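You operate a simulated robot arm through the tools that you are given. There is no shell and no other tool. Be economical: measure what you need, move in short steps, check, and stop when the job is done.

You are at the controls of a simulated two-armed robot. One attempt, no reset.

Task
Carry the green tray with both arms and set it on the top of the grey bench.

It is judged by the outcome, as a careful person would: the job done as asked, and still so three seconds after it is handed in. It fails if anything else is knocked over, pushed out of place, dropped, spilled or broken.

Robot
Two 7-joint arms with two-finger parallel grippers on one trunk, on a base that drives. Base frame: it is fixed to the floor where the robot stands at the start and does not move with it; the origin is under the middle of the robot, x ahead of it, y to its left, z up. Readings come in mm, degrees, newtons and seconds.
The left shoulder is at the start at [60, 147, 443], the right one opposite. With the tool pointing down near the work surface each hand reaches from about 180 to 740 mm from the robot's upright axis, wherever it stands, measured 20 degrees to its own side. Places, roughly: top of the grey bench [-1700, -800, 800]. Payload 3.43 kg a hand.
The TCP of each hand is the grasp point between the finger pads, 30 mm short of the fingertips. In the tool frame z runs along the fingers and y along their closing line. The gripper opens to 94 mm. The fingers are 28 mm wide and 10 mm thick; the gripper's body (50 by 96 mm) begins 55 mm behind the TCP.
Orientation is that of the tool frame in the base frame, as a unit quaternion [x, y, z, w]. With the fingers straight down and closing along the base's y, the tool's x points along the base's -x, its y along +y and its z along -z.

Tools
- The arms move only by the tool play_rows. It takes "left_deltas", "right_deltas" or both (then of equal length, played together; a hand with none holds still); each is a list of rows, each a list of 7 numbers: the shift along the base's x, y, z in mm, then the turn, a rotation vector about the base's x, y, z in degrees, then the closure in counts, from 0 (fully open) to 255 (shut). In form: [[tx, ty, tz, wx, wy, wz, hand], ...]. A call has 1 to 10 rows; each row is the pose to reach, as a shift and turn from the pose commanded when the call began. Rows are played at 5 a second. More than 50 mm and 8.6 degrees between two rows, or a gripper value outside its range, and nothing of the call is played. A pose out of reach is approached as far as the arm can. The call stops where the force on the tool passes 40 N (or 10 N more than at its start, if that is more) or the arm is blocked; 0.2 s more then pass. Each finger travels about 72 mm/s and halts on what it meets, pressing with about 21 N; the grip force reading is that of the motor and also rises with nothing between the fingers. The clock runs only during rows and for 0.2 s after the last one: add rows that repeat a pose to give the fingers time. It gives the time, the measured TCP pose, the force on the tool (base axes), the opening and the grip force at its end, in the units of the frame above (readings bear some noise), with the torque about the TCP (base axes, N m) and any sound that the robot's microphone picked up, and new pictures: "pictures" is both (left out), scene, wrist or none (wrist: the cameras of the hands that moved).
- Cameras (640 x 400 px; columns grow to the right, rows downward): "scene" is now at [29.1, -56, 1069.4]; the picture's right is [-0.77, -0.63, 0.00], its down [-0.49, 0.60, -0.63] and it looks along [0.40, -0.49, -0.78] (base axes); focal length 214 px, centre (320, 200). "left" rides on the left gripper at [76, -14, -103] in its tool frame; the picture's right is [0.18, 0.98, 0.00], its down [-0.75, 0.14, -0.64] and it looks along [-0.63, 0.12, 0.77] (tool axes); focal length 243 px, centre (320, 200). "right" rides on the right gripper at [76, 14, -103] in its tool frame; the picture's right is [-0.18, 0.98, 0.00], its down [-0.75, -0.14, -0.64] and it looks along [-0.63, -0.12, 0.77] (tool axes); focal length 243 px, centre (320, 200). There is no depth. A picture from a camera that has moved, and an enlarged one, comes with that camera's place and axes in the base frame and with its lens. The place of the scene camera against the robot may be out by one fixed shift of up to 25 mm in any direction.
- lift_body(by): slides the trunk up (or, below 0, down) by that many mm; the arms and the scene camera ride with it, the base frame stays. It gives what a move gives, with no picture.
- base_move(legs): drives the robot by 1 to 6 legs, each [ahead, left, turn to the left] in mm, mm and degrees, along the robot's own axes; the way and the turn of a leg run together, so that a leg with both is an arc; at most 1500 mm and 180 degrees a leg. The arms and the cameras ride along, it lands a little off, and it stops where it bumps. It gives what a move gives, and a new picture of the scene camera.
- head_to(pan, tilt): turns the head with the scene camera to pan (to the left, within 86 degrees either way) and tilt (down, from -29 to 69), counted from straight ahead of the robot. It gives what a move gives, and a new picture of the scene camera.
- zoom(camera, box): a new picture of the part [left, top, right, bottom] of that camera's present view, enlarged. It takes no simulated time.
- close_job(): hands the job in; it is judged then, once.

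Go step by step. Nothing tells you exact positions but the pictures and the camera data: compare them with the known pose of the tool, close in by small moves and look again before you grip or let go. The budget is 120 turns and 260 pictures, counting those below and the enlarged ones. Unless the task says otherwise, let go and move clear before handing in, and close with one line.

The tools are called after "Request:" by a JSON object that holds its "op" and its "data". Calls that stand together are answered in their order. play_rows: Moves the arms, as the interface text tells. Its arguments: {"type":"object","properties":{"left_deltas":{"type":"array","items":{"type":"array","items":{"type":"number"}}},"right_deltas":{"type":"array","items":{"type":"array","items":{"type":"number"}}},"pictures":{"type":"string","enum":["both","scene","wrist","none"]}},"required":[]} The other tools are called the same way: lift_body (by) slides the trunk up or down; base_move (legs) drives the base; head_to (pan, tilt) turns the head that bears the scene camera; zoom (camera, box) takes an enlarged picture of a part of a camera's view; close_job () hands the job in.

At the start:

```text
time_s: 0.0
left_position: [352.4, 146.5, 773.5]
left_ee_rot: [-0.001, 1.0, 0.001, 0.0]
left_contact_force: [0.6, -0.4, -0.1]
left_ft_torque: [0.03, -0.02, 0.05]
left_opening: 94.1
left_gripper_force: 0.2
right_position: [365.6, -109.6, 754.4]
right_ee_rot: [0.001, 1.0, 0.0, 0.0]
right_contact_force: [-0.1, -0.6, 0.4]
right_ft_torque: [-0.02, 0.0, -0.02]
right_opening: 93.9
right_gripper_force: 0.1
trunk travel left (down, up): [-150.0, 100.0]
robot x, y, heading: [0.1, 4.8, 0.1]
head pan, tilt: [-50.7, 50.8]
```

scene: 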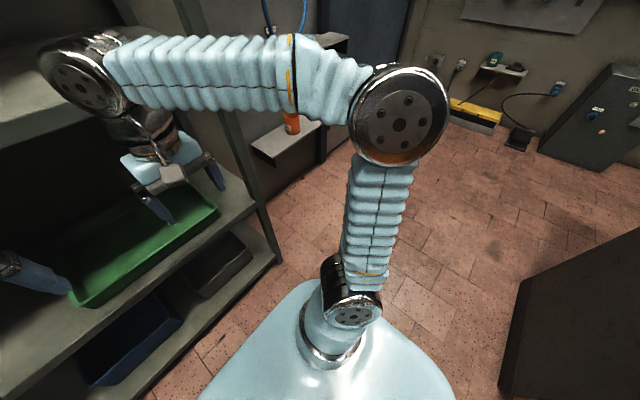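
right: 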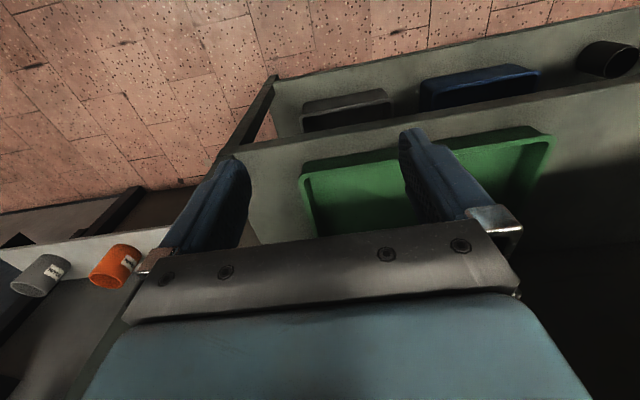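
left: 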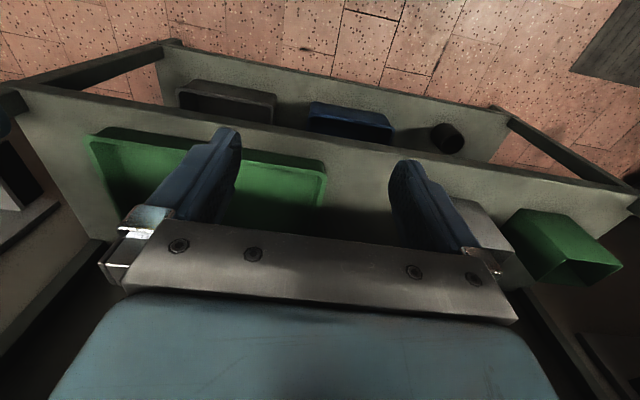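

I see a green tray on a shelf rack in front of the robot, under an upper shelf perhaps. I'll turn the head straight ahead to see it better.

Request:
{"op": "head_to", "data": {"pan": 0, "tilt": 45}}

```text
time_s: 1.2
left_position: [352.4, 145.5, 772.2]
left_ee_rot: [0.0, 1.0, 0.0, 0.0]
left_contact_force: [0.6, 0.2, -0.7]
left_ft_torque: [-0.02, -0.02, -0.01]
left_opening: 93.9
left_gripper_force: 0.1
right_position: [365.2, -108.9, 754.2]
right_ee_rot: [0.001, 1.0, 0.0, 0.0]
right_contact_force: [-0.8, -0.1, 0.1]
right_ft_torque: [0.01, 0.0, 0.04]
right_opening: 94.0
right_gripper_force: 0.0
trunk travel left (down, up): [-150.0, 100.0]
robot x, y, heading: [-3.8, 1.3, 0.1]
head pan, tilt: [0.0, 45.0]
camera scene: at [62.1, 2.9, 1077.4], right [0.0, -1.0, 0.0], down [-0.71, 0.0, -0.71], along [0.71, 0.0, -0.71], focal length 214 px, centre (320, 200)
```

scene: 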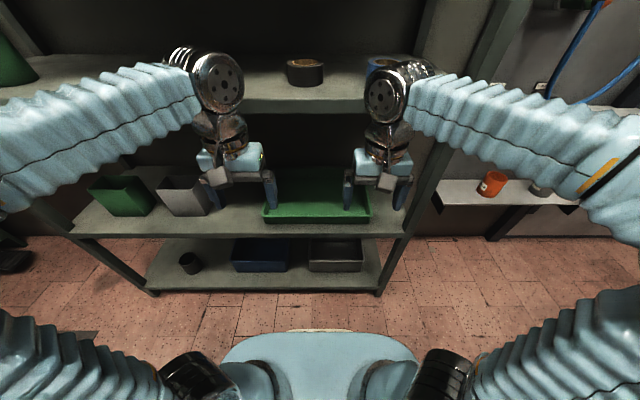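

The tray sits on the middle shelf with an upper shelf above it. Zooming in for measurement.

Request:
{"op": "zoom", "data": {"camera": "scene", "box": [220, 130, 420, 255]}}

Request:
{"op": "zoom", "data": {"camera": "left", "box": [60, 80, 380, 280]}}

Request:
{"op": "zoom", "data": {"camera": "right", "box": [240, 80, 640, 330]}}

```text
3.20 times, centred on (320, 192) of scene
camera zoom: at [62.1, 2.9, 1077.4], right [0.0, -1.0, 0.0], down [-0.71, 0.0, -0.71], along [0.71, 0.0, -0.71], focal length 686 px, centre (320, 224)
```

zoom: 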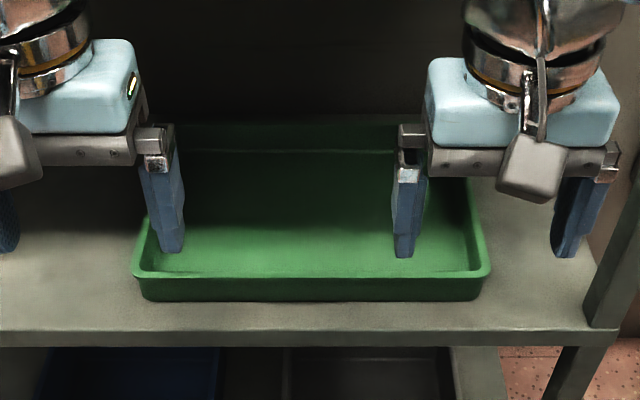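

```text
2.00 times, centred on (220, 180) of left
camera zoom: at [276.7, 130.8, 874.5], right [-0.18, 0.98, 0.0], down [0.75, 0.14, 0.64], along [0.63, 0.12, -0.77], focal length 485 px, centre (520, 240)
```

zoom: 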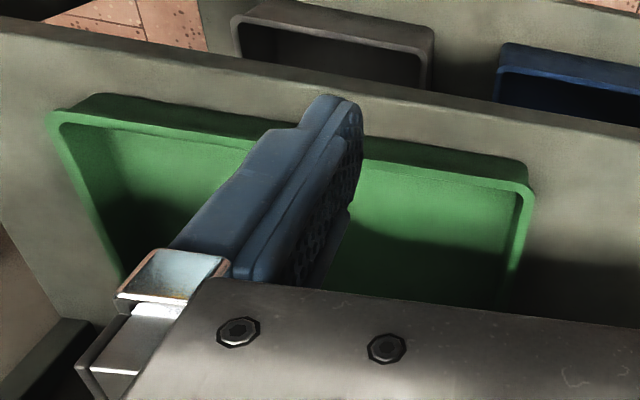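

```text
1.60 times, centred on (440, 205) of right
camera zoom: at [289.4, -93.6, 855.5], right [0.18, 0.98, 0.0], down [0.75, -0.14, 0.64], along [0.63, -0.12, -0.77], focal length 388 px, centre (128, 192)
```

zoom: 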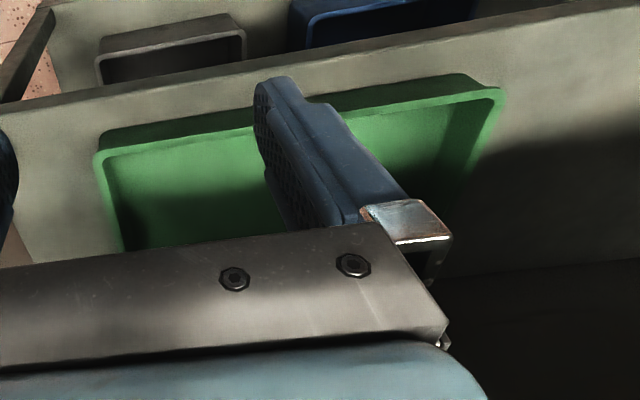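

The tray rim triangulates to about x 478–690, y −151…+179, z ≈ 563. I check the rack (upper shelf, posts) around it before reaching in.

Request:
{"op": "head_to", "data": {"pan": 0, "tilt": 15}}

Request:
{"op": "zoom", "data": {"camera": "left", "box": [320, 80, 640, 280]}}

```text
time_s: 2.1
left_position: [353.3, 144.8, 772.1]
left_ee_rot: [-0.001, 1.0, 0.0, 0.0]
left_contact_force: [0.4, -0.3, -0.1]
left_ft_torque: [0.04, 0.02, 0.01]
left_opening: 93.9
left_gripper_force: 0.2
right_position: [365.6, -109.7, 753.4]
right_ee_rot: [0.0, 1.0, 0.0, -0.001]
right_contact_force: [0.3, 0.4, 0.1]
right_ft_torque: [-0.02, -0.02, 0.0]
right_opening: 94.1
right_gripper_force: 0.1
trunk travel left (down, up): [-150.0, 100.0]
robot x, y, heading: [3.1, -0.2, 0.3]
head pan, tilt: [0.0, 15.0]
camera scene: at [74.2, 3.0, 1124.2], right [0.0, -1.0, 0.0], down [-0.26, 0.0, -0.97], along [0.97, 0.0, -0.26], focal length 214 px, centre (320, 200)
```

scene: 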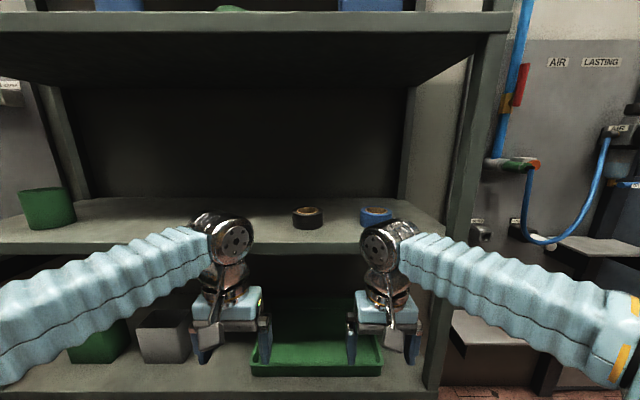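

```text
2.00 times, centred on (480, 180) of left
camera zoom: at [276.7, 130.8, 874.5], right [-0.18, 0.98, 0.0], down [0.75, 0.14, 0.64], along [0.63, 0.12, -0.77], focal length 485 px, centre (0, 240)
```

zoom: 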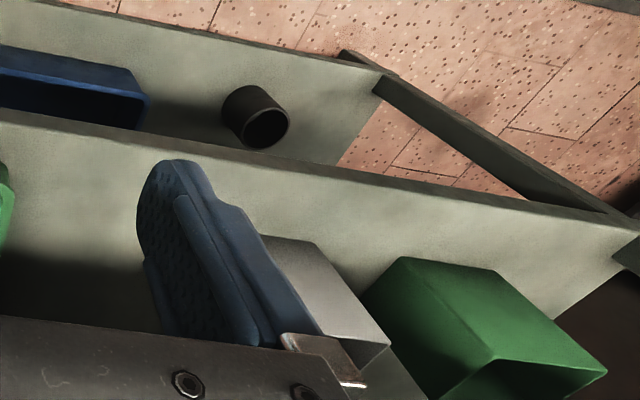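

Upper shelf underside is about z 918, right post at about y −250. I'll tilt both hands 30° forward (fingers forward-down) so wrists stay in front of the rack, and line them up with the tray's end walls at z ≈ 643.

Request:
{"op": "play_rows", "data": {"left_deltas": [[6, 6, -26, 0, -6, 0, 0], [12, 12, -52, 0, -12, 0, 0], [18, 18, -78, 0, -18, 0, 0], [24, 24, -104, 0, -24, 0, 0], [28, 29, -130, 0, -30, 0, 0], [28, 29, -130, 0, -30, 0, 0]], "right_deltas": [[3, -8, -22, 0, -6, 0, 0], [6, -16, -44, 0, -12, 0, 0], [9, -24, -66, 0, -18, 0, 0], [12, -32, -88, 0, -24, 0, 0], [15, -41, -111, 0, -30, 0, 0], [15, -41, -111, 0, -30, 0, 0]]}}

Request:
{"op": "head_to", "data": {"pan": 0, "tilt": 40}}

```text
time_s: 3.5
left_position: [380.3, 174.0, 642.7]
left_ee_rot: [0.0, 0.966, 0.0, 0.258]
left_contact_force: [0.5, -0.5, -0.5]
left_ft_torque: [0.0, -0.02, 0.0]
left_opening: 93.9
left_gripper_force: 0.0
right_position: [380.9, -149.3, 640.1]
right_ee_rot: [0.001, 0.966, 0.0, 0.26]
right_contact_force: [0.3, 0.1, -0.3]
right_ft_torque: [0.01, -0.06, 0.01]
right_opening: 94.0
right_gripper_force: 0.1
trunk travel left (down, up): [-150.0, 100.0]
robot x, y, heading: [-3.1, 2.2, -0.2]
head pan, tilt: [0.0, 15.0]
camera scene: at [74.2, 3.0, 1124.3], right [0.0, -1.0, 0.0], down [-0.26, 0.0, -0.97], along [0.97, 0.0, -0.26], focal length 214 px, centre (320, 200)
camera right: at [263.7, -134.2, 692.0], right [0.16, 0.98, 0.09], down [0.33, -0.14, 0.93], along [0.93, -0.12, -0.35], focal length 243 px, centre (320, 200)
camera left: at [263.6, 160.5, 693.1], right [-0.16, 0.98, -0.09], down [0.33, 0.14, 0.93], along [0.93, 0.12, -0.35], focal length 243 px, centre (320, 200)
```

scene: 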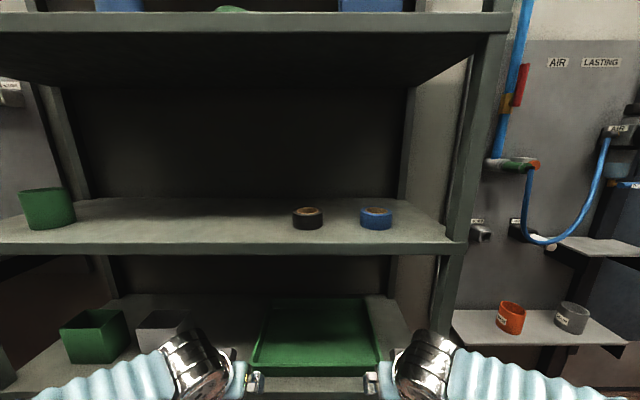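
right: 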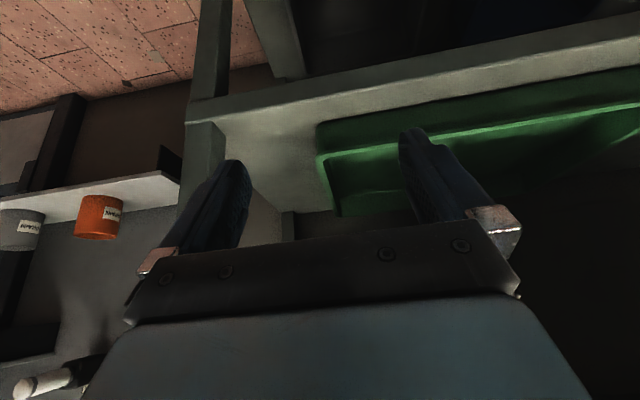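
left: 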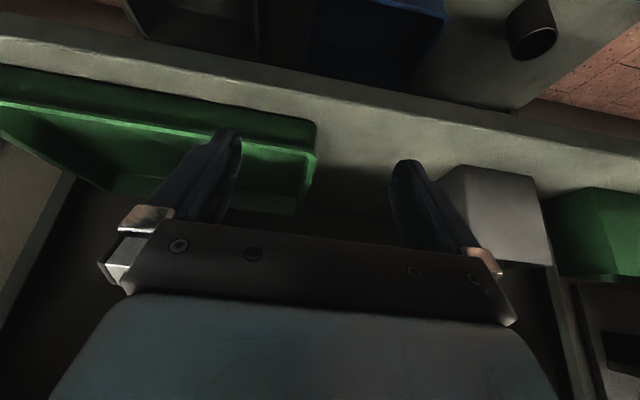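

```text
time_s: 4.4
left_position: [381.6, 174.8, 644.3]
left_ee_rot: [0.0, 0.966, 0.0, 0.259]
left_contact_force: [0.3, 0.4, 0.4]
left_ft_torque: [-0.02, -0.01, 0.02]
left_opening: 94.1
left_gripper_force: 0.1
right_position: [381.0, -148.7, 642.0]
right_ee_rot: [0.0, 0.966, 0.001, 0.259]
right_contact_force: [-0.8, 0.4, 0.5]
right_ft_torque: [0.02, 0.03, 0.03]
right_opening: 94.3
right_gripper_force: 0.1
trunk travel left (down, up): [-150.0, 100.0]
robot x, y, heading: [1.8, -2.5, -0.1]
head pan, tilt: [0.0, 40.0]
camera scene: at [65.8, 3.0, 1084.8], right [0.0, -1.0, 0.0], down [-0.64, 0.0, -0.77], along [0.77, 0.0, -0.64], focal length 214 px, centre (320, 200)
```

scene: 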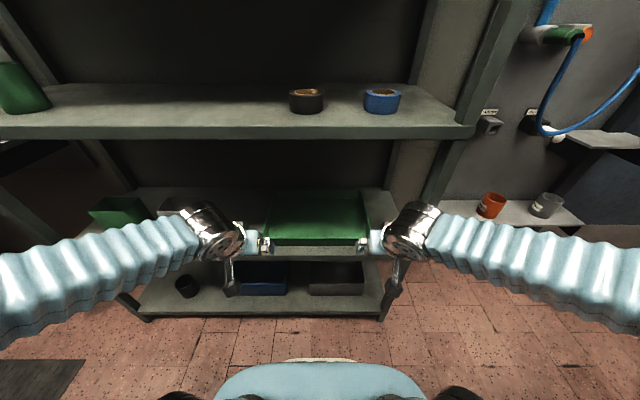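

Both hands tilted and clear. I zoom to locate the tray's end walls accurately from the hand cameras.

Request:
{"op": "zoom", "data": {"camera": "right", "box": [220, 80, 420, 240]}}

Request:
{"op": "zoom", "data": {"camera": "left", "box": [200, 80, 400, 240]}}

Request:
{"op": "zoom", "data": {"camera": "scene", "box": [220, 170, 420, 270]}}

```text
2.50 times, centred on (320, 160) of right
camera zoom: at [263.7, -134.2, 692.3], right [0.16, 0.98, 0.09], down [0.33, -0.14, 0.93], along [0.93, -0.12, -0.35], focal length 606 px, centre (320, 300)
```

zoom: 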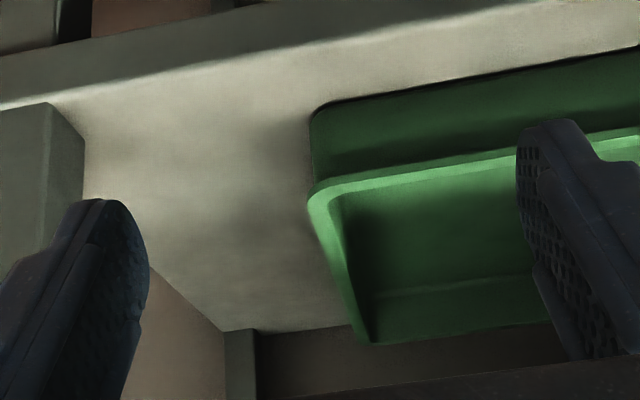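

```text
2.50 times, centred on (300, 160) of left
camera zoom: at [263.7, 160.4, 693.4], right [-0.16, 0.98, -0.09], down [0.33, 0.14, 0.93], along [0.93, 0.12, -0.35], focal length 606 px, centre (370, 300)
```

zoom: 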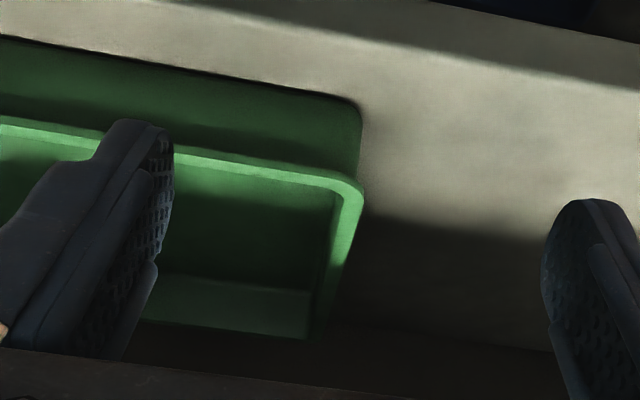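

```text
3.20 times, centred on (320, 220) of scene
camera zoom: at [65.8, 3.0, 1084.8], right [0.0, -1.0, 0.0], down [-0.64, 0.0, -0.77], along [0.77, 0.0, -0.64], focal length 686 px, centre (320, 136)
```

zoom: 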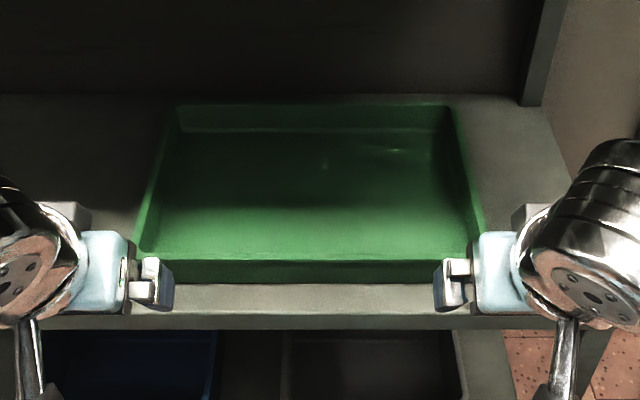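

Tray: outer end walls at y ≈ +182 and −161, x ≈ 480–710, rim z 563, shelf z ≈ 521. The forearms stick out sideways and could hit the rack post, so I back the base 160 mm to straighten the arms first.

Request:
{"op": "base_move", "data": {"legs": [[-160, 0, 0]]}}

```text
time_s: 5.8
left_position: [220.8, 175.2, 644.2]
left_ee_rot: [-0.001, 0.966, 0.001, 0.259]
left_contact_force: [-0.1, 0.8, -0.4]
left_ft_torque: [-0.05, -0.02, 0.01]
left_opening: 94.0
left_gripper_force: 0.0
right_position: [222.4, -148.8, 643.1]
right_ee_rot: [-0.001, 0.966, 0.0, 0.259]
right_contact_force: [0.3, -0.1, 0.6]
right_ft_torque: [0.0, -0.02, 0.02]
right_opening: 94.1
right_gripper_force: 0.2
trunk travel left (down, up): [-150.0, 100.0]
robot x, y, heading: [-158.2, -3.6, 0.3]
head pan, tilt: [0.0, 40.0]
camera scene: at [-92.7, 3.0, 1084.7], right [0.0, -1.0, 0.0], down [-0.64, 0.0, -0.77], along [0.77, 0.0, -0.64], focal length 214 px, centre (320, 200)
```

scene: 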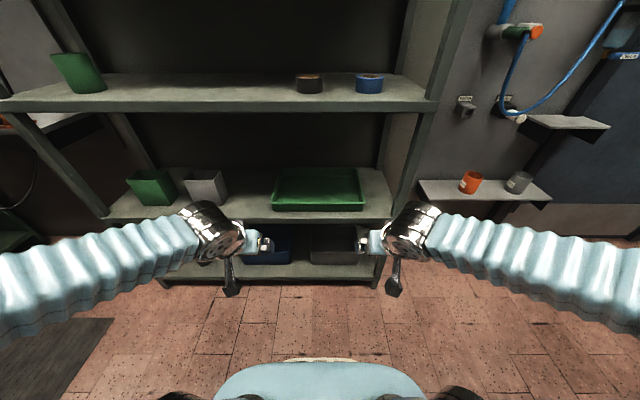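

Now advance the hands at z ≈ 643 to just in front of the shelf, and look.

Request:
{"op": "play_rows", "data": {"left_deltas": [[40, 0, 0, 0, 0, 0, 0], [80, 0, 0, 0, 0, 0, 0], [120, 1, 0, 0, 0, 0, 0], [160, 1, 0, 0, 0, 0, 0], [200, 2, 0, 0, 0, 0, 0], [240, 2, 0, 0, 0, 0, 0]], "right_deltas": [[40, -1, 0, 0, 0, 0, 0], [80, -2, 0, 0, 0, 0, 0], [120, -3, 0, 0, 0, 0, 0], [160, -4, 0, 0, 0, 0, 0], [200, -5, 0, 0, 0, 0, 0], [240, -6, 0, 0, 0, 0, 0]]}}

```text
time_s: 7.2
left_position: [461.4, 176.1, 646.5]
left_ee_rot: [-0.001, 0.966, 0.0, 0.26]
left_contact_force: [-0.1, 0.8, 1.1]
left_ft_torque: [-0.01, 0.0, -0.02]
left_opening: 93.8
left_gripper_force: 0.1
right_position: [465.2, -154.5, 640.1]
right_ee_rot: [-0.001, 0.966, 0.001, 0.258]
right_contact_force: [-0.1, 0.0, -0.2]
right_ft_torque: [-0.03, -0.02, -0.01]
right_opening: 93.9
right_gripper_force: 0.1
trunk travel left (down, up): [-150.0, 100.0]
robot x, y, heading: [-158.1, -1.8, 0.1]
head pan, tilt: [0.0, 40.0]
camera scene: at [-93.3, 3.0, 1084.7], right [0.0, -1.0, 0.0], down [-0.64, 0.0, -0.77], along [0.77, 0.0, -0.64], focal length 214 px, centre (320, 200)
camera right: at [347.7, -139.3, 690.4], right [0.16, 0.98, 0.09], down [0.33, -0.14, 0.93], along [0.93, -0.12, -0.35], focal length 243 px, centre (320, 200)
camera left: at [345.2, 161.2, 696.6], right [-0.16, 0.98, -0.09], down [0.33, 0.14, 0.93], along [0.93, 0.12, -0.35], focal length 243 px, centre (320, 200)
```

scene: 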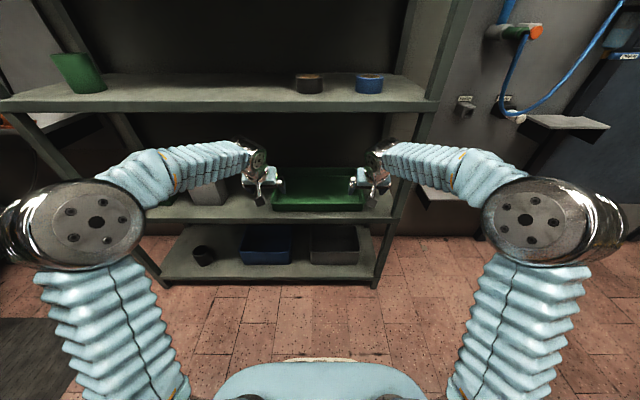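
right: 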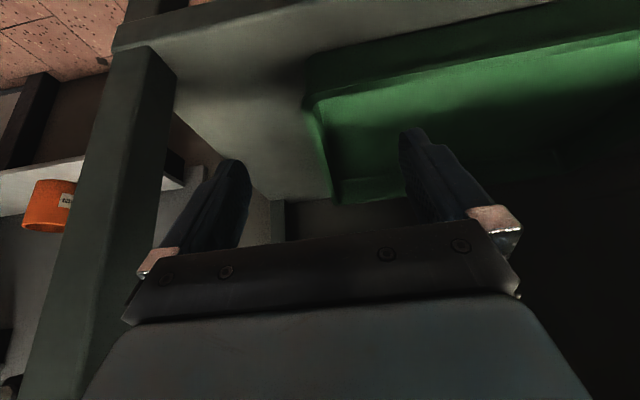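
left: 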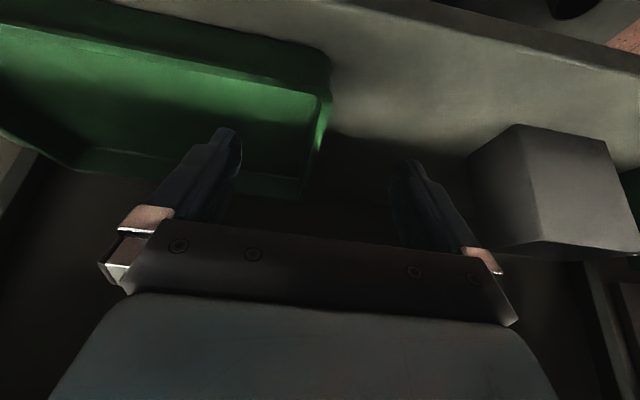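

Elbows still bulge somewhat near the right post. I back the base a further 45 mm, then advance in small steps.

Request:
{"op": "base_move", "data": {"legs": [[-45, 0, 0]]}}

Request:
{"op": "play_rows", "data": {"left_deltas": [[40, 0, 0, 0, 0, 0, 0], [80, 0, 0, 0, 0, 0, 0], [110, 0, 0, 0, 0, 0, 0]], "right_deltas": [[40, 0, 0, 0, 0, 0, 0], [80, 0, 0, 0, 0, 0, 0], [110, 0, 0, 0, 0, 0, 0]]}}

```text
time_s: 8.1
left_position: [417.7, 175.5, 647.0]
left_ee_rot: [0.001, 0.966, -0.001, 0.258]
left_contact_force: [0.0, -0.2, 1.5]
left_ft_torque: [0.03, 0.0, 0.01]
left_opening: 94.3
left_gripper_force: 0.0
right_position: [421.4, -155.0, 640.2]
right_ee_rot: [0.0, 0.966, 0.0, 0.259]
right_contact_force: [0.3, 0.2, -0.6]
right_ft_torque: [0.0, 0.01, 0.01]
right_opening: 94.0
right_gripper_force: 0.0
trunk travel left (down, up): [-150.0, 100.0]
robot x, y, heading: [-201.0, -1.0, 0.2]
head pan, tilt: [0.0, 40.0]
camera scene: at [-136.8, 2.9, 1084.7], right [0.0, -1.0, 0.0], down [-0.64, 0.0, -0.77], along [0.77, 0.0, -0.64], focal length 214 px, centre (320, 200)
```

scene: 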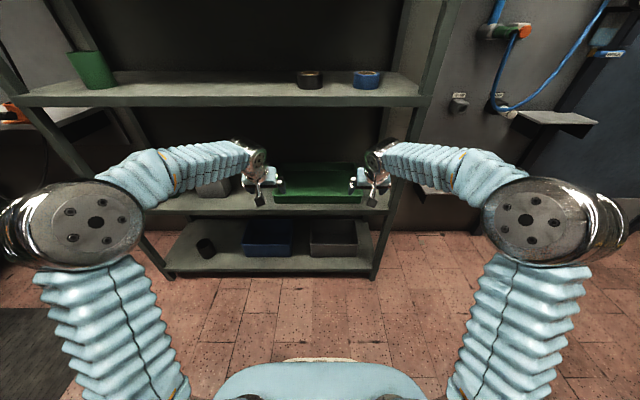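

```text
time_s: 8.9
left_position: [527.3, 174.7, 647.8]
left_ee_rot: [0.0, 0.966, 0.0, 0.259]
left_contact_force: [-0.9, -0.9, 1.2]
left_ft_torque: [0.0, 0.03, -0.02]
left_opening: 94.0
left_gripper_force: 0.0
right_position: [530.3, -153.4, 640.7]
right_ee_rot: [0.0, 0.966, 0.0, 0.259]
right_contact_force: [-0.3, 0.2, 0.2]
right_ft_torque: [0.01, 0.04, 0.02]
right_opening: 94.1
right_gripper_force: 0.1
trunk travel left (down, up): [-150.0, 100.0]
robot x, y, heading: [-201.5, -0.6, -0.1]
head pan, tilt: [0.0, 40.0]
camera scene: at [-137.3, 2.9, 1084.7], right [0.0, -1.0, 0.0], down [-0.64, 0.0, -0.77], along [0.77, 0.0, -0.64], focal length 214 px, centre (320, 200)
camera right: at [413.5, -138.7, 692.1], right [0.16, 0.98, 0.09], down [0.33, -0.14, 0.93], along [0.93, -0.12, -0.35], focal length 243 px, centre (320, 200)
camera left: at [409.7, 160.5, 696.8], right [-0.16, 0.98, -0.09], down [0.33, 0.14, 0.93], along [0.93, 0.12, -0.35], focal length 243 px, centre (320, 200)
```

scene: 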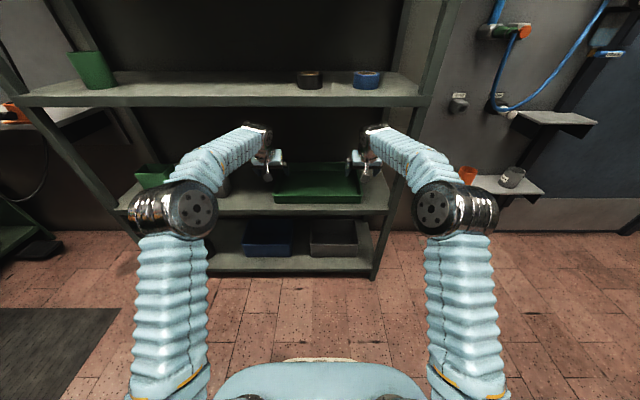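
right: 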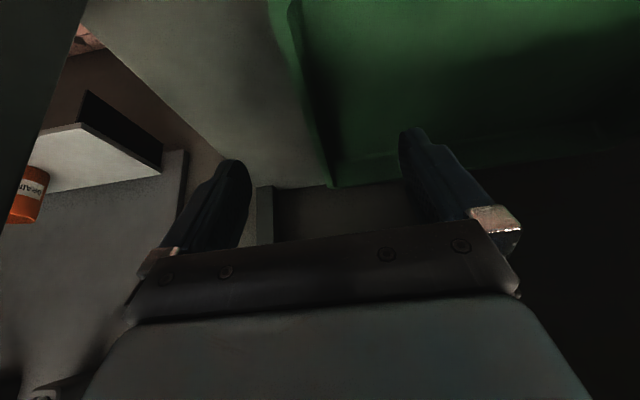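
left: 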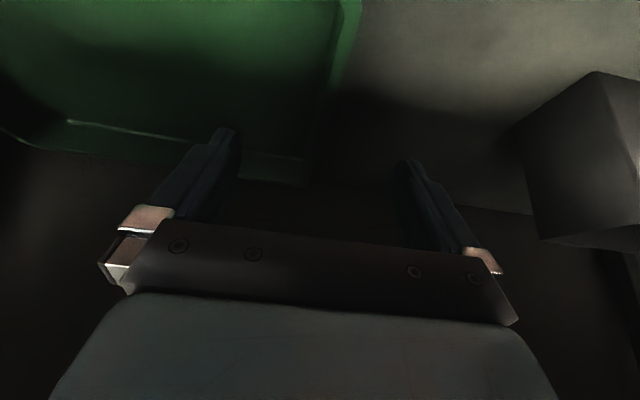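

Arms now run nearly straight and clear. Advance to x ≈ 583 and begin to lower.

Request:
{"op": "play_rows", "data": {"left_deltas": [[30, 0, 0, 0, 0, 0, 0], [55, 1, 0, 0, 0, 0, 0], [55, 2, -20, 0, 0, 0, 0], [55, 2, -45, 0, 0, 0, 0]], "right_deltas": [[30, 0, 0, 0, 0, 0, 0], [52, -1, 0, 0, 0, 0, 0], [52, -2, -17, 0, 0, 0, 0], [52, -3, -38, 0, 0, 0, 0]]}}

Request:
{"op": "zoom", "data": {"camera": "right", "box": [150, 0, 550, 250]}}

Request:
{"op": "zoom", "data": {"camera": "left", "box": [90, 0, 490, 250]}}

Request:
{"op": "zoom", "data": {"camera": "scene", "box": [220, 100, 420, 225]}}

```text
time_s: 9.9
left_position: [582.4, 177.3, 602.7]
left_ee_rot: [-0.001, 0.966, 0.001, 0.259]
left_contact_force: [-1.6, -0.7, 0.1]
left_ft_torque: [0.04, -0.01, 0.01]
left_opening: 94.0
left_gripper_force: 0.1
right_position: [580.9, -156.9, 601.7]
right_ee_rot: [0.0, 0.966, 0.001, 0.259]
right_contact_force: [0.0, -1.0, 1.1]
right_ft_torque: [-0.01, -0.01, 0.01]
right_opening: 93.8
right_gripper_force: 0.1
trunk travel left (down, up): [-150.0, 100.0]
robot x, y, heading: [-206.9, -2.2, -0.0]
head pan, tilt: [0.0, 40.0]
camera scene: at [-137.0, 2.8, 1084.7], right [0.0, -1.0, 0.0], down [-0.64, 0.0, -0.77], along [0.77, 0.0, -0.64], focal length 214 px, centre (320, 200)
camera right: at [464.8, -141.8, 652.7], right [0.16, 0.98, 0.09], down [0.33, -0.14, 0.93], along [0.93, -0.12, -0.35], focal length 243 px, centre (320, 200)
camera left: at [465.5, 163.5, 652.0], right [-0.16, 0.98, -0.09], down [0.33, 0.14, 0.93], along [0.93, 0.12, -0.35], focal length 243 px, centre (320, 200)
```

scene: 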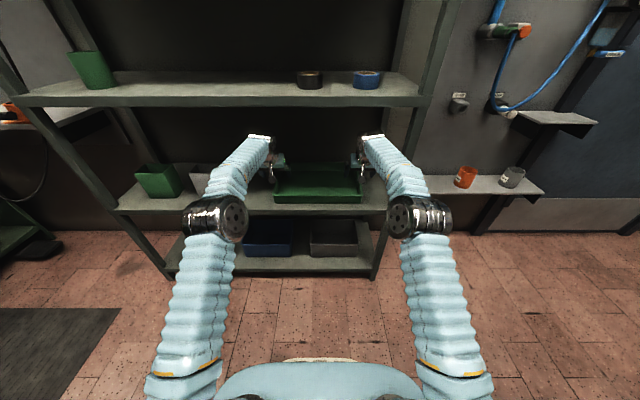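
right: 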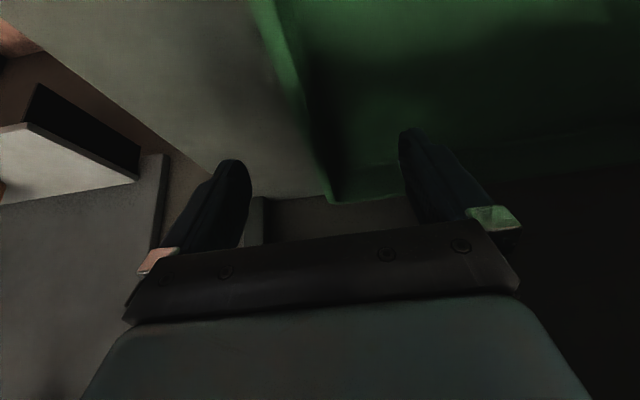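
left: 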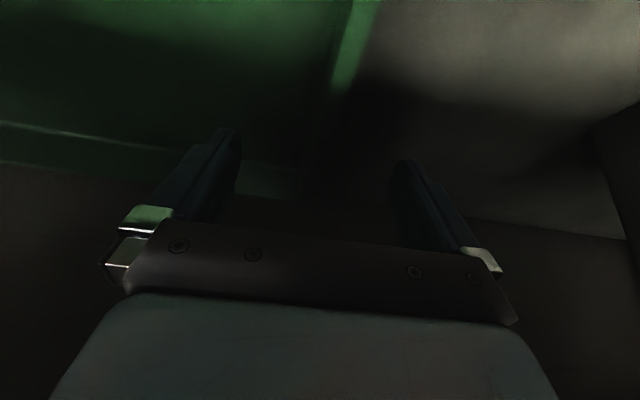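

```text
1.60 times, centred on (350, 125) of right
camera zoom: at [464.8, -141.8, 652.7], right [0.16, 0.98, 0.09], down [0.33, -0.14, 0.93], along [0.93, -0.12, -0.35], focal length 388 px, centre (272, 320)
```

zoom: 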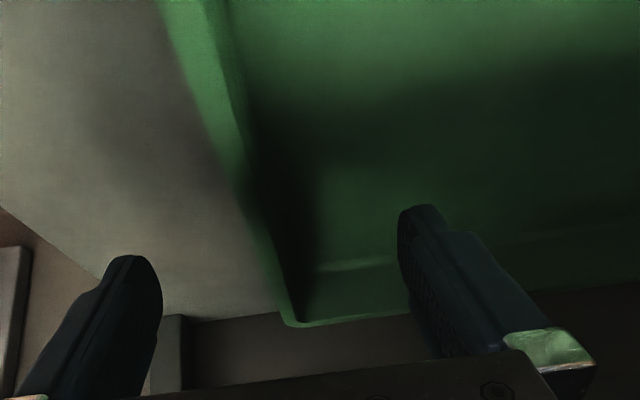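

```text
1.60 times, centred on (290, 125) of left
camera zoom: at [465.5, 163.5, 652.0], right [-0.16, 0.98, -0.09], down [0.33, 0.14, 0.93], along [0.93, 0.12, -0.35], focal length 388 px, centre (368, 320)
```

zoom: 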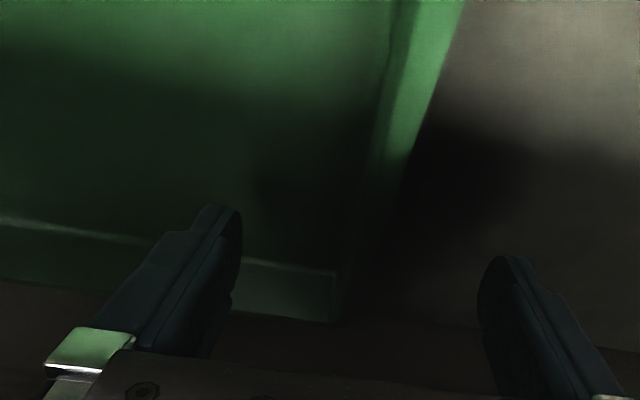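

```text
3.20 times, centred on (320, 162) of scene
camera zoom: at [-137.0, 2.8, 1084.7], right [0.0, -1.0, 0.0], down [-0.64, 0.0, -0.77], along [0.77, 0.0, -0.64], focal length 686 px, centre (320, 320)
```

zoom: 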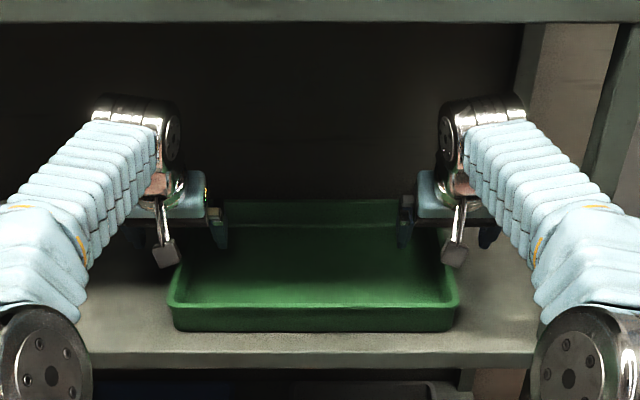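

Fingers straddle both walls (rims at y ≈ −157 and 179). Lower both by 38 mm with fingers open.

Request:
{"op": "play_rows", "data": {"left_deltas": [[0, 1, -13, 0, 0, 0, 0], [0, 1, -26, 0, 0, 0, 0], [0, 1, -39, 0, 0, 0, 0], [0, 1, -39, 0, 0, 0, 0]], "right_deltas": [[0, 0, -13, 0, 0, 0, 0], [0, 0, -26, 0, 0, 0, 0], [0, 0, -38, 0, 0, 0, 0], [0, 0, -38, 0, 0, 0, 0]]}}

Request:
{"op": "zoom", "data": {"camera": "scene", "box": [220, 100, 420, 225]}}

```text
time_s: 10.9
left_position: [581.3, 178.4, 560.7]
left_ee_rot: [-0.001, 0.966, 0.0, 0.259]
left_contact_force: [-0.1, 0.5, 0.1]
left_ft_torque: [0.03, 0.01, -0.01]
left_opening: 93.8
left_gripper_force: 0.0
right_position: [580.2, -156.5, 563.4]
right_ee_rot: [0.001, 0.966, -0.001, 0.258]
right_contact_force: [0.2, -0.7, 0.4]
right_ft_torque: [0.0, 0.01, -0.05]
right_opening: 94.2
right_gripper_force: 0.1
trunk travel left (down, up): [-150.0, 100.0]
robot x, y, heading: [-203.2, -0.1, 0.2]
head pan, tilt: [0.0, 40.0]
camera scene: at [-136.8, 2.9, 1084.7], right [0.0, -1.0, 0.0], down [-0.64, 0.0, -0.77], along [0.77, 0.0, -0.64], focal length 214 px, centre (320, 200)
camera right: at [464.3, -142.3, 614.6], right [0.16, 0.98, 0.09], down [0.33, -0.14, 0.93], along [0.93, -0.12, -0.35], focal length 243 px, centre (320, 200)
camera left: at [466.0, 163.8, 611.9], right [-0.16, 0.98, -0.09], down [0.33, 0.14, 0.93], along [0.93, 0.12, -0.35], focal length 243 px, centre (320, 200)
```

scene: 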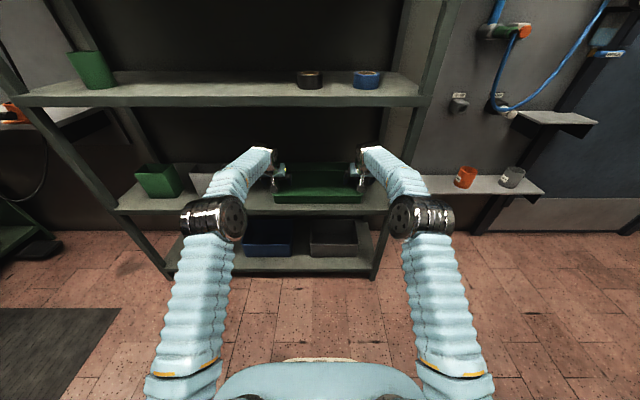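
right: 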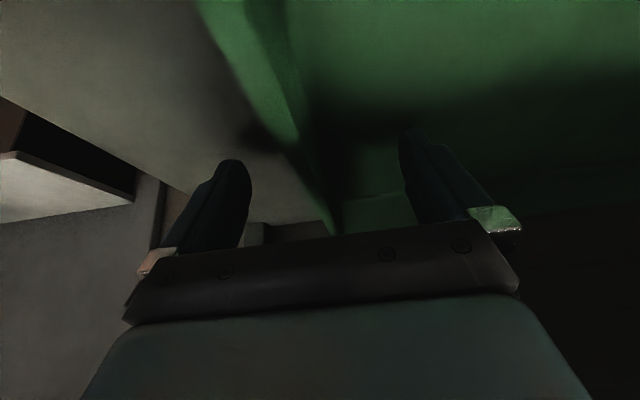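
left: 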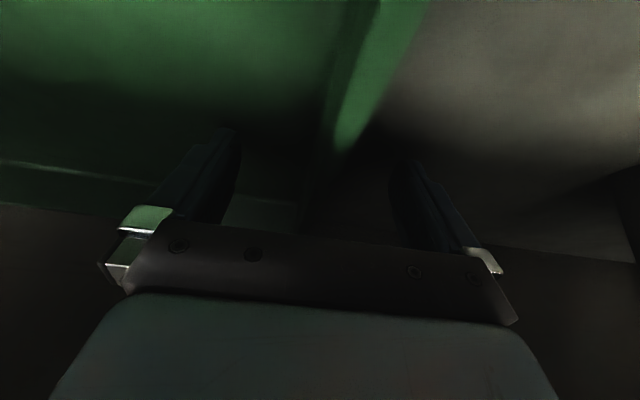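

```text
3.20 times, centred on (320, 162) of scene
camera zoom: at [-136.8, 2.9, 1084.7], right [0.0, -1.0, 0.0], down [-0.64, 0.0, -0.77], along [0.77, 0.0, -0.64], focal length 686 px, centre (320, 320)
```

zoom: 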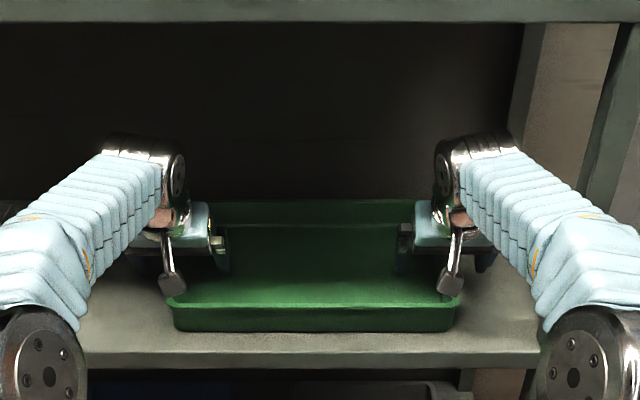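

Both are straddling at rim height. Close both grippers together.

Request:
{"op": "play_rows", "data": {"left_deltas": [[0, 0, 0, 0, 0, 0, 120], [0, 0, 0, 0, 0, 0, 200], [0, 0, 0, 0, 0, 0, 255], [0, 0, 0, 0, 0, 0, 255], [0, 0, 0, 0, 0, 0, 255], [0, 0, 0, 0, 0, 0, 255]], "right_deltas": [[0, 0, 0, 0, 0, 0, 120], [0, 0, 0, 0, 0, 0, 200], [0, 0, 0, 0, 0, 0, 255], [0, 0, 0, 0, 0, 0, 255], [0, 0, 0, 0, 0, 0, 255], [0, 0, 0, 0, 0, 0, 255]]}}

```text
time_s: 12.3
left_position: [583.1, 177.6, 562.6]
left_ee_rot: [-0.001, 0.966, 0.0, 0.259]
left_contact_force: [-0.2, -2.4, 0.6]
left_ft_torque: [0.0, -0.02, -0.04]
left_opening: 9.4
left_gripper_force: 21.0
right_position: [582.2, -157.4, 564.4]
right_ee_rot: [0.0, 0.966, 0.0, 0.259]
right_contact_force: [0.2, 0.7, -0.5]
right_ft_torque: [-0.01, -0.02, -0.03]
right_opening: 9.1
right_gripper_force: 21.2
trunk travel left (down, up): [-150.0, 100.0]
robot x, y, heading: [-205.4, -0.2, 0.1]
head pan, tilt: [0.0, 40.0]
camera scene: at [-136.9, 2.8, 1084.7], right [0.0, -1.0, 0.0], down [-0.64, 0.0, -0.77], along [0.77, 0.0, -0.64], focal length 214 px, centre (320, 200)
camera right: at [464.2, -142.2, 614.7], right [0.16, 0.98, 0.09], down [0.33, -0.14, 0.93], along [0.93, -0.12, -0.35], focal length 243 px, centre (320, 200)
camera left: at [466.0, 163.7, 612.2], right [-0.16, 0.98, -0.09], down [0.33, 0.14, 0.93], along [0.93, 0.12, -0.35], focal length 243 px, centre (320, 200)
```

scene: 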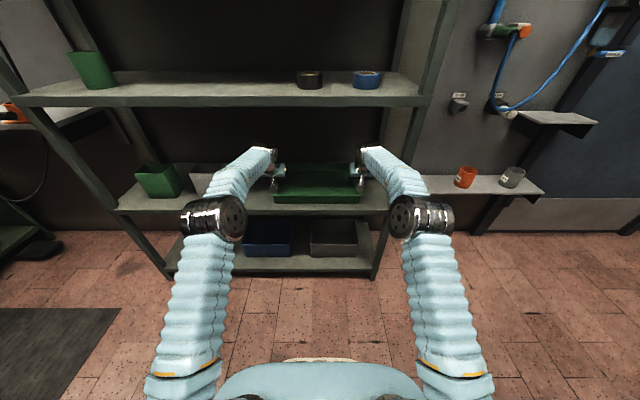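
right: 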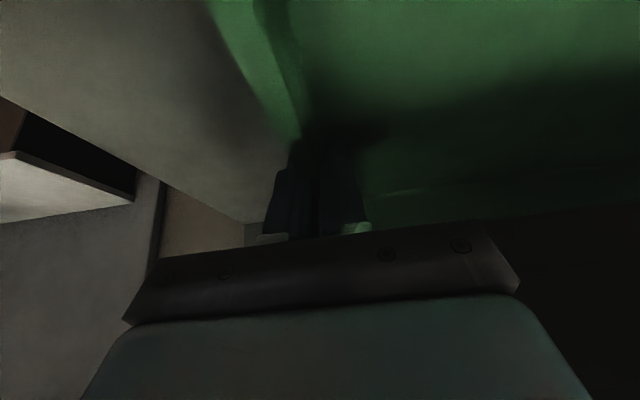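
left: 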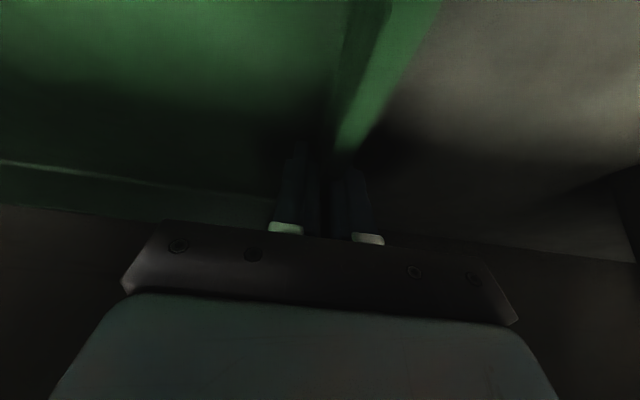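

Both walls are gripped (9 mm, 21 N each). Lift 30 mm slowly and check.

Request:
{"op": "play_rows", "data": {"left_deltas": [[0, 0, 6, 0, 0, 0, 255], [0, 0, 12, 0, 0, 0, 255], [0, 0, 20, 0, 0, 0, 255], [0, 0, 28, 0, 0, 0, 255], [0, 0, 36, 0, 0, 0, 255], [0, 0, 36, 0, 0, 0, 255]], "right_deltas": [[0, 0, 6, 0, 0, 0, 255], [0, 0, 12, 0, 0, 0, 255], [0, 0, 20, 0, 0, 0, 255], [0, 0, 28, 0, 0, 0, 255], [0, 0, 36, 0, 0, 0, 255], [0, 0, 36, 0, 0, 0, 255]]}}

Request:
{"op": "zoom", "data": {"camera": "scene", "box": [220, 100, 420, 225]}}

```text
time_s: 13.7
left_position: [582.2, 178.5, 599.1]
left_ee_rot: [-0.001, 0.966, 0.0, 0.259]
left_contact_force: [0.2, -4.6, -2.7]
left_ft_torque: [0.06, -0.02, 0.13]
left_opening: 9.3
left_gripper_force: 21.0
right_position: [582.0, -157.3, 601.0]
right_ee_rot: [0.0, 0.966, 0.0, 0.258]
right_contact_force: [-0.3, 4.1, -1.2]
right_ft_torque: [0.03, 0.02, -0.04]
right_opening: 9.3
right_gripper_force: 21.6
trunk travel left (down, up): [-150.0, 100.0]
robot x, y, heading: [-203.0, -0.1, -0.1]
head pan, tilt: [0.0, 40.0]
camera scene: at [-136.6, 2.9, 1084.7], right [0.0, -1.0, 0.0], down [-0.64, 0.0, -0.77], along [0.77, 0.0, -0.64], focal length 214 px, centre (320, 200)
camera right: at [465.3, -142.3, 650.7], right [0.16, 0.98, 0.09], down [0.33, -0.14, 0.93], along [0.93, -0.12, -0.35], focal length 243 px, centre (320, 200)
camera left: at [465.9, 163.7, 648.4], right [-0.16, 0.98, -0.09], down [0.33, 0.14, 0.93], along [0.93, 0.12, -0.35], focal length 243 px, centre (320, 200)
```

scene: 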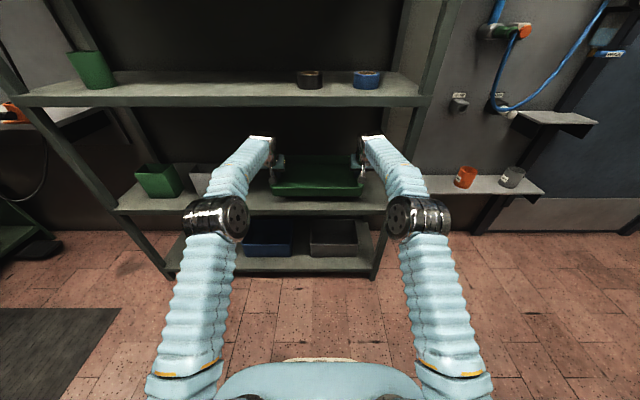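
right: 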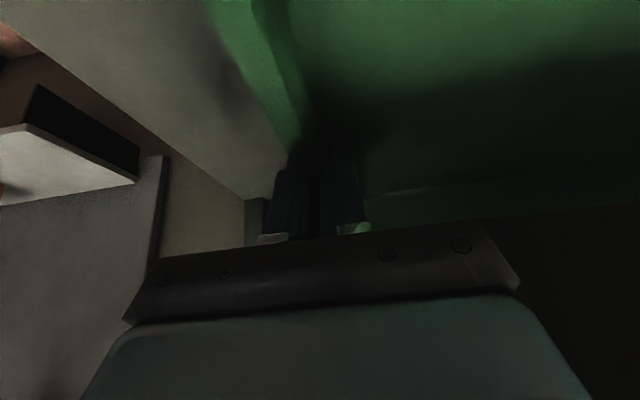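
left: 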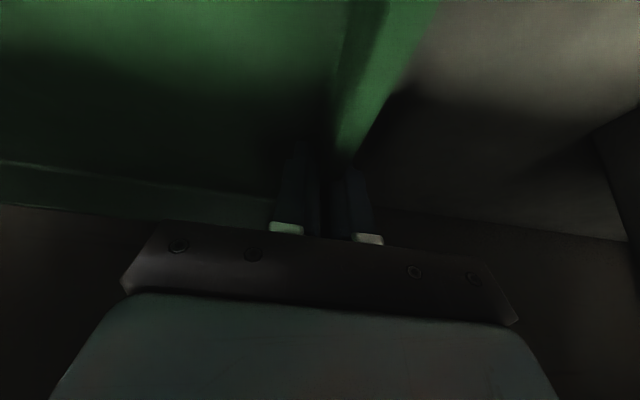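

```text
3.20 times, centred on (320, 162) of scene
camera zoom: at [-136.6, 2.9, 1084.7], right [0.0, -1.0, 0.0], down [-0.64, 0.0, -0.77], along [0.77, 0.0, -0.64], focal length 686 px, centre (320, 320)
```

zoom: 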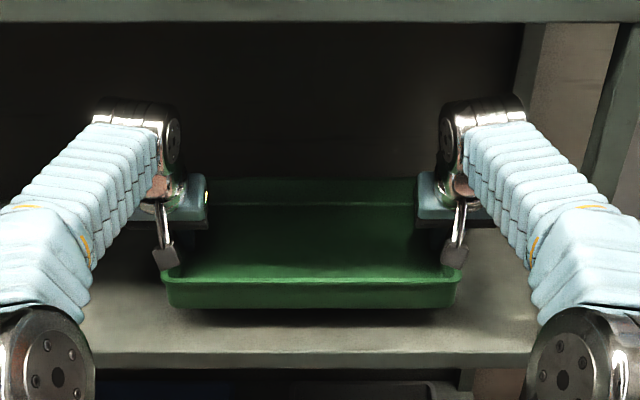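

The tray is lifted level and is light. I back out of the rack straight, then look round for the bench.

Request:
{"op": "base_move", "data": {"legs": [[-350, 0, 0]]}}

Request:
{"op": "head_to", "data": {"pan": -86, "tilt": 25}}

```text
time_s: 16.0
left_position: [242.9, 174.5, 598.0]
left_ee_rot: [0.003, 0.966, -0.001, 0.259]
left_contact_force: [0.6, -9.3, -1.2]
left_ft_torque: [-0.01, 0.07, 0.14]
left_opening: 9.1
left_gripper_force: 21.2
right_position: [241.7, -161.3, 600.6]
right_ee_rot: [0.001, 0.966, 0.0, 0.259]
right_contact_force: [0.3, 9.6, -1.8]
right_ft_torque: [0.01, 0.0, -0.1]
right_opening: 9.1
right_gripper_force: 21.3
trunk travel left (down, up): [-150.0, 100.0]
robot x, y, heading: [-541.6, 0.3, -0.5]
head pan, tilt: [0.0, 40.0]
camera scene: at [-477.2, 3.2, 1084.7], right [0.0, -1.0, 0.0], down [-0.64, 0.0, -0.77], along [0.77, 0.0, -0.64], focal length 214 px, centre (320, 200)
```

scene: 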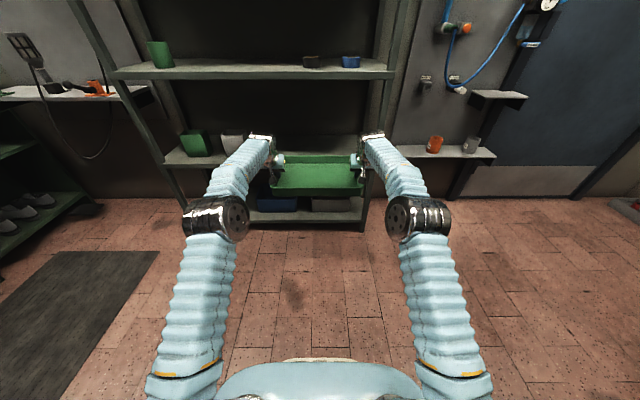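

```text
time_s: 17.6
left_position: [243.4, 174.8, 597.2]
left_ee_rot: [0.003, 0.966, 0.0, 0.259]
left_contact_force: [0.4, -0.5, -1.9]
left_ft_torque: [-0.03, 0.02, 0.08]
left_opening: 9.4
left_gripper_force: 20.9
right_position: [240.1, -161.2, 599.5]
right_ee_rot: [0.001, 0.966, -0.001, 0.259]
right_contact_force: [-0.6, -0.3, -1.3]
right_ft_torque: [-0.01, 0.01, 0.0]
right_opening: 8.9
right_gripper_force: 20.7
trunk travel left (down, up): [-150.0, 100.0]
robot x, y, heading: [-542.9, 3.0, -0.3]
head pan, tilt: [-85.9, 25.0]
camera scene: at [-556.1, -88.4, 1108.0], right [-1.0, -0.07, 0.0], down [-0.03, 0.42, -0.91], along [0.06, -0.9, -0.42], focal length 214 px, centre (320, 200)
```

scene: 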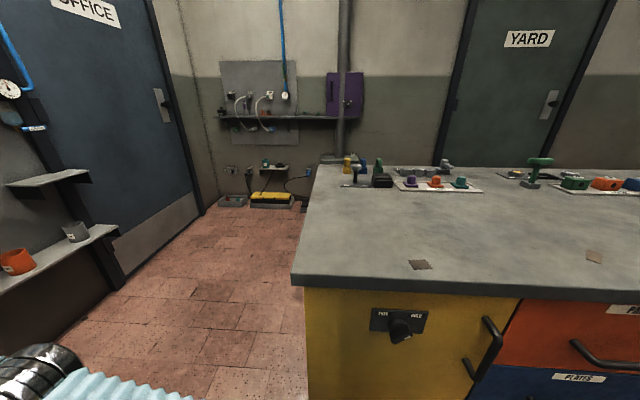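

A large grey-topped bench lies to the right: front edge at about y −375, corner at x ≈ −490, extending toward −x, matching the given place. I check the room to the left and further along the bench before raising the tray and turning.

Request:
{"op": "head_to", "data": {"pan": 80, "tilt": 30}}

Request:
{"op": "lift_body", "data": {"by": 95}}

```text
time_s: 20.1
left_position: [241.5, 174.9, 598.9]
left_ee_rot: [0.002, 0.966, -0.001, 0.259]
left_contact_force: [0.7, -0.2, -1.7]
left_ft_torque: [-0.05, 0.04, 0.05]
left_opening: 9.2
left_gripper_force: 21.5
right_position: [241.1, -158.7, 601.1]
right_ee_rot: [0.003, 0.966, -0.001, 0.259]
right_contact_force: [-0.5, 1.1, -1.8]
right_ft_torque: [0.05, 0.06, 0.01]
right_opening: 9.1
right_gripper_force: 21.5
trunk travel left (down, up): [-150.0, 100.0]
robot x, y, heading: [-543.8, -4.1, -0.3]
head pan, tilt: [80.0, 30.0]
camera scene: at [-546.1, 92.6, 1100.1], right [0.98, -0.18, 0.0], down [-0.09, -0.49, -0.87], along [0.15, 0.85, -0.5], focal length 214 px, centre (320, 200)
```

scene: 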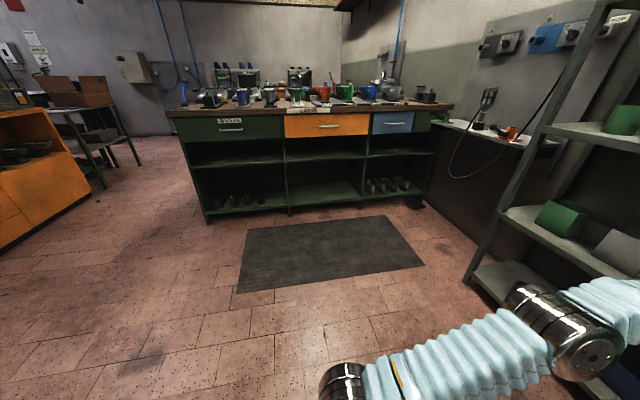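

```text
time_s: 21.4
left_position: [242.9, 173.7, 691.9]
left_ee_rot: [0.002, 0.966, 0.0, 0.257]
left_contact_force: [1.0, -1.7, -2.0]
left_ft_torque: [0.02, 0.04, 0.09]
left_opening: 9.4
left_gripper_force: 21.0
right_position: [240.5, -160.1, 694.4]
right_ee_rot: [0.002, 0.966, 0.0, 0.258]
right_contact_force: [-0.9, 0.6, -1.9]
right_ft_torque: [-0.01, 0.03, 0.0]
right_opening: 9.2
right_gripper_force: 20.8
trunk travel left (down, up): [-245.0, 5.0]
robot x, y, heading: [-544.5, -0.4, -0.2]
head pan, tilt: [80.0, 30.0]
```

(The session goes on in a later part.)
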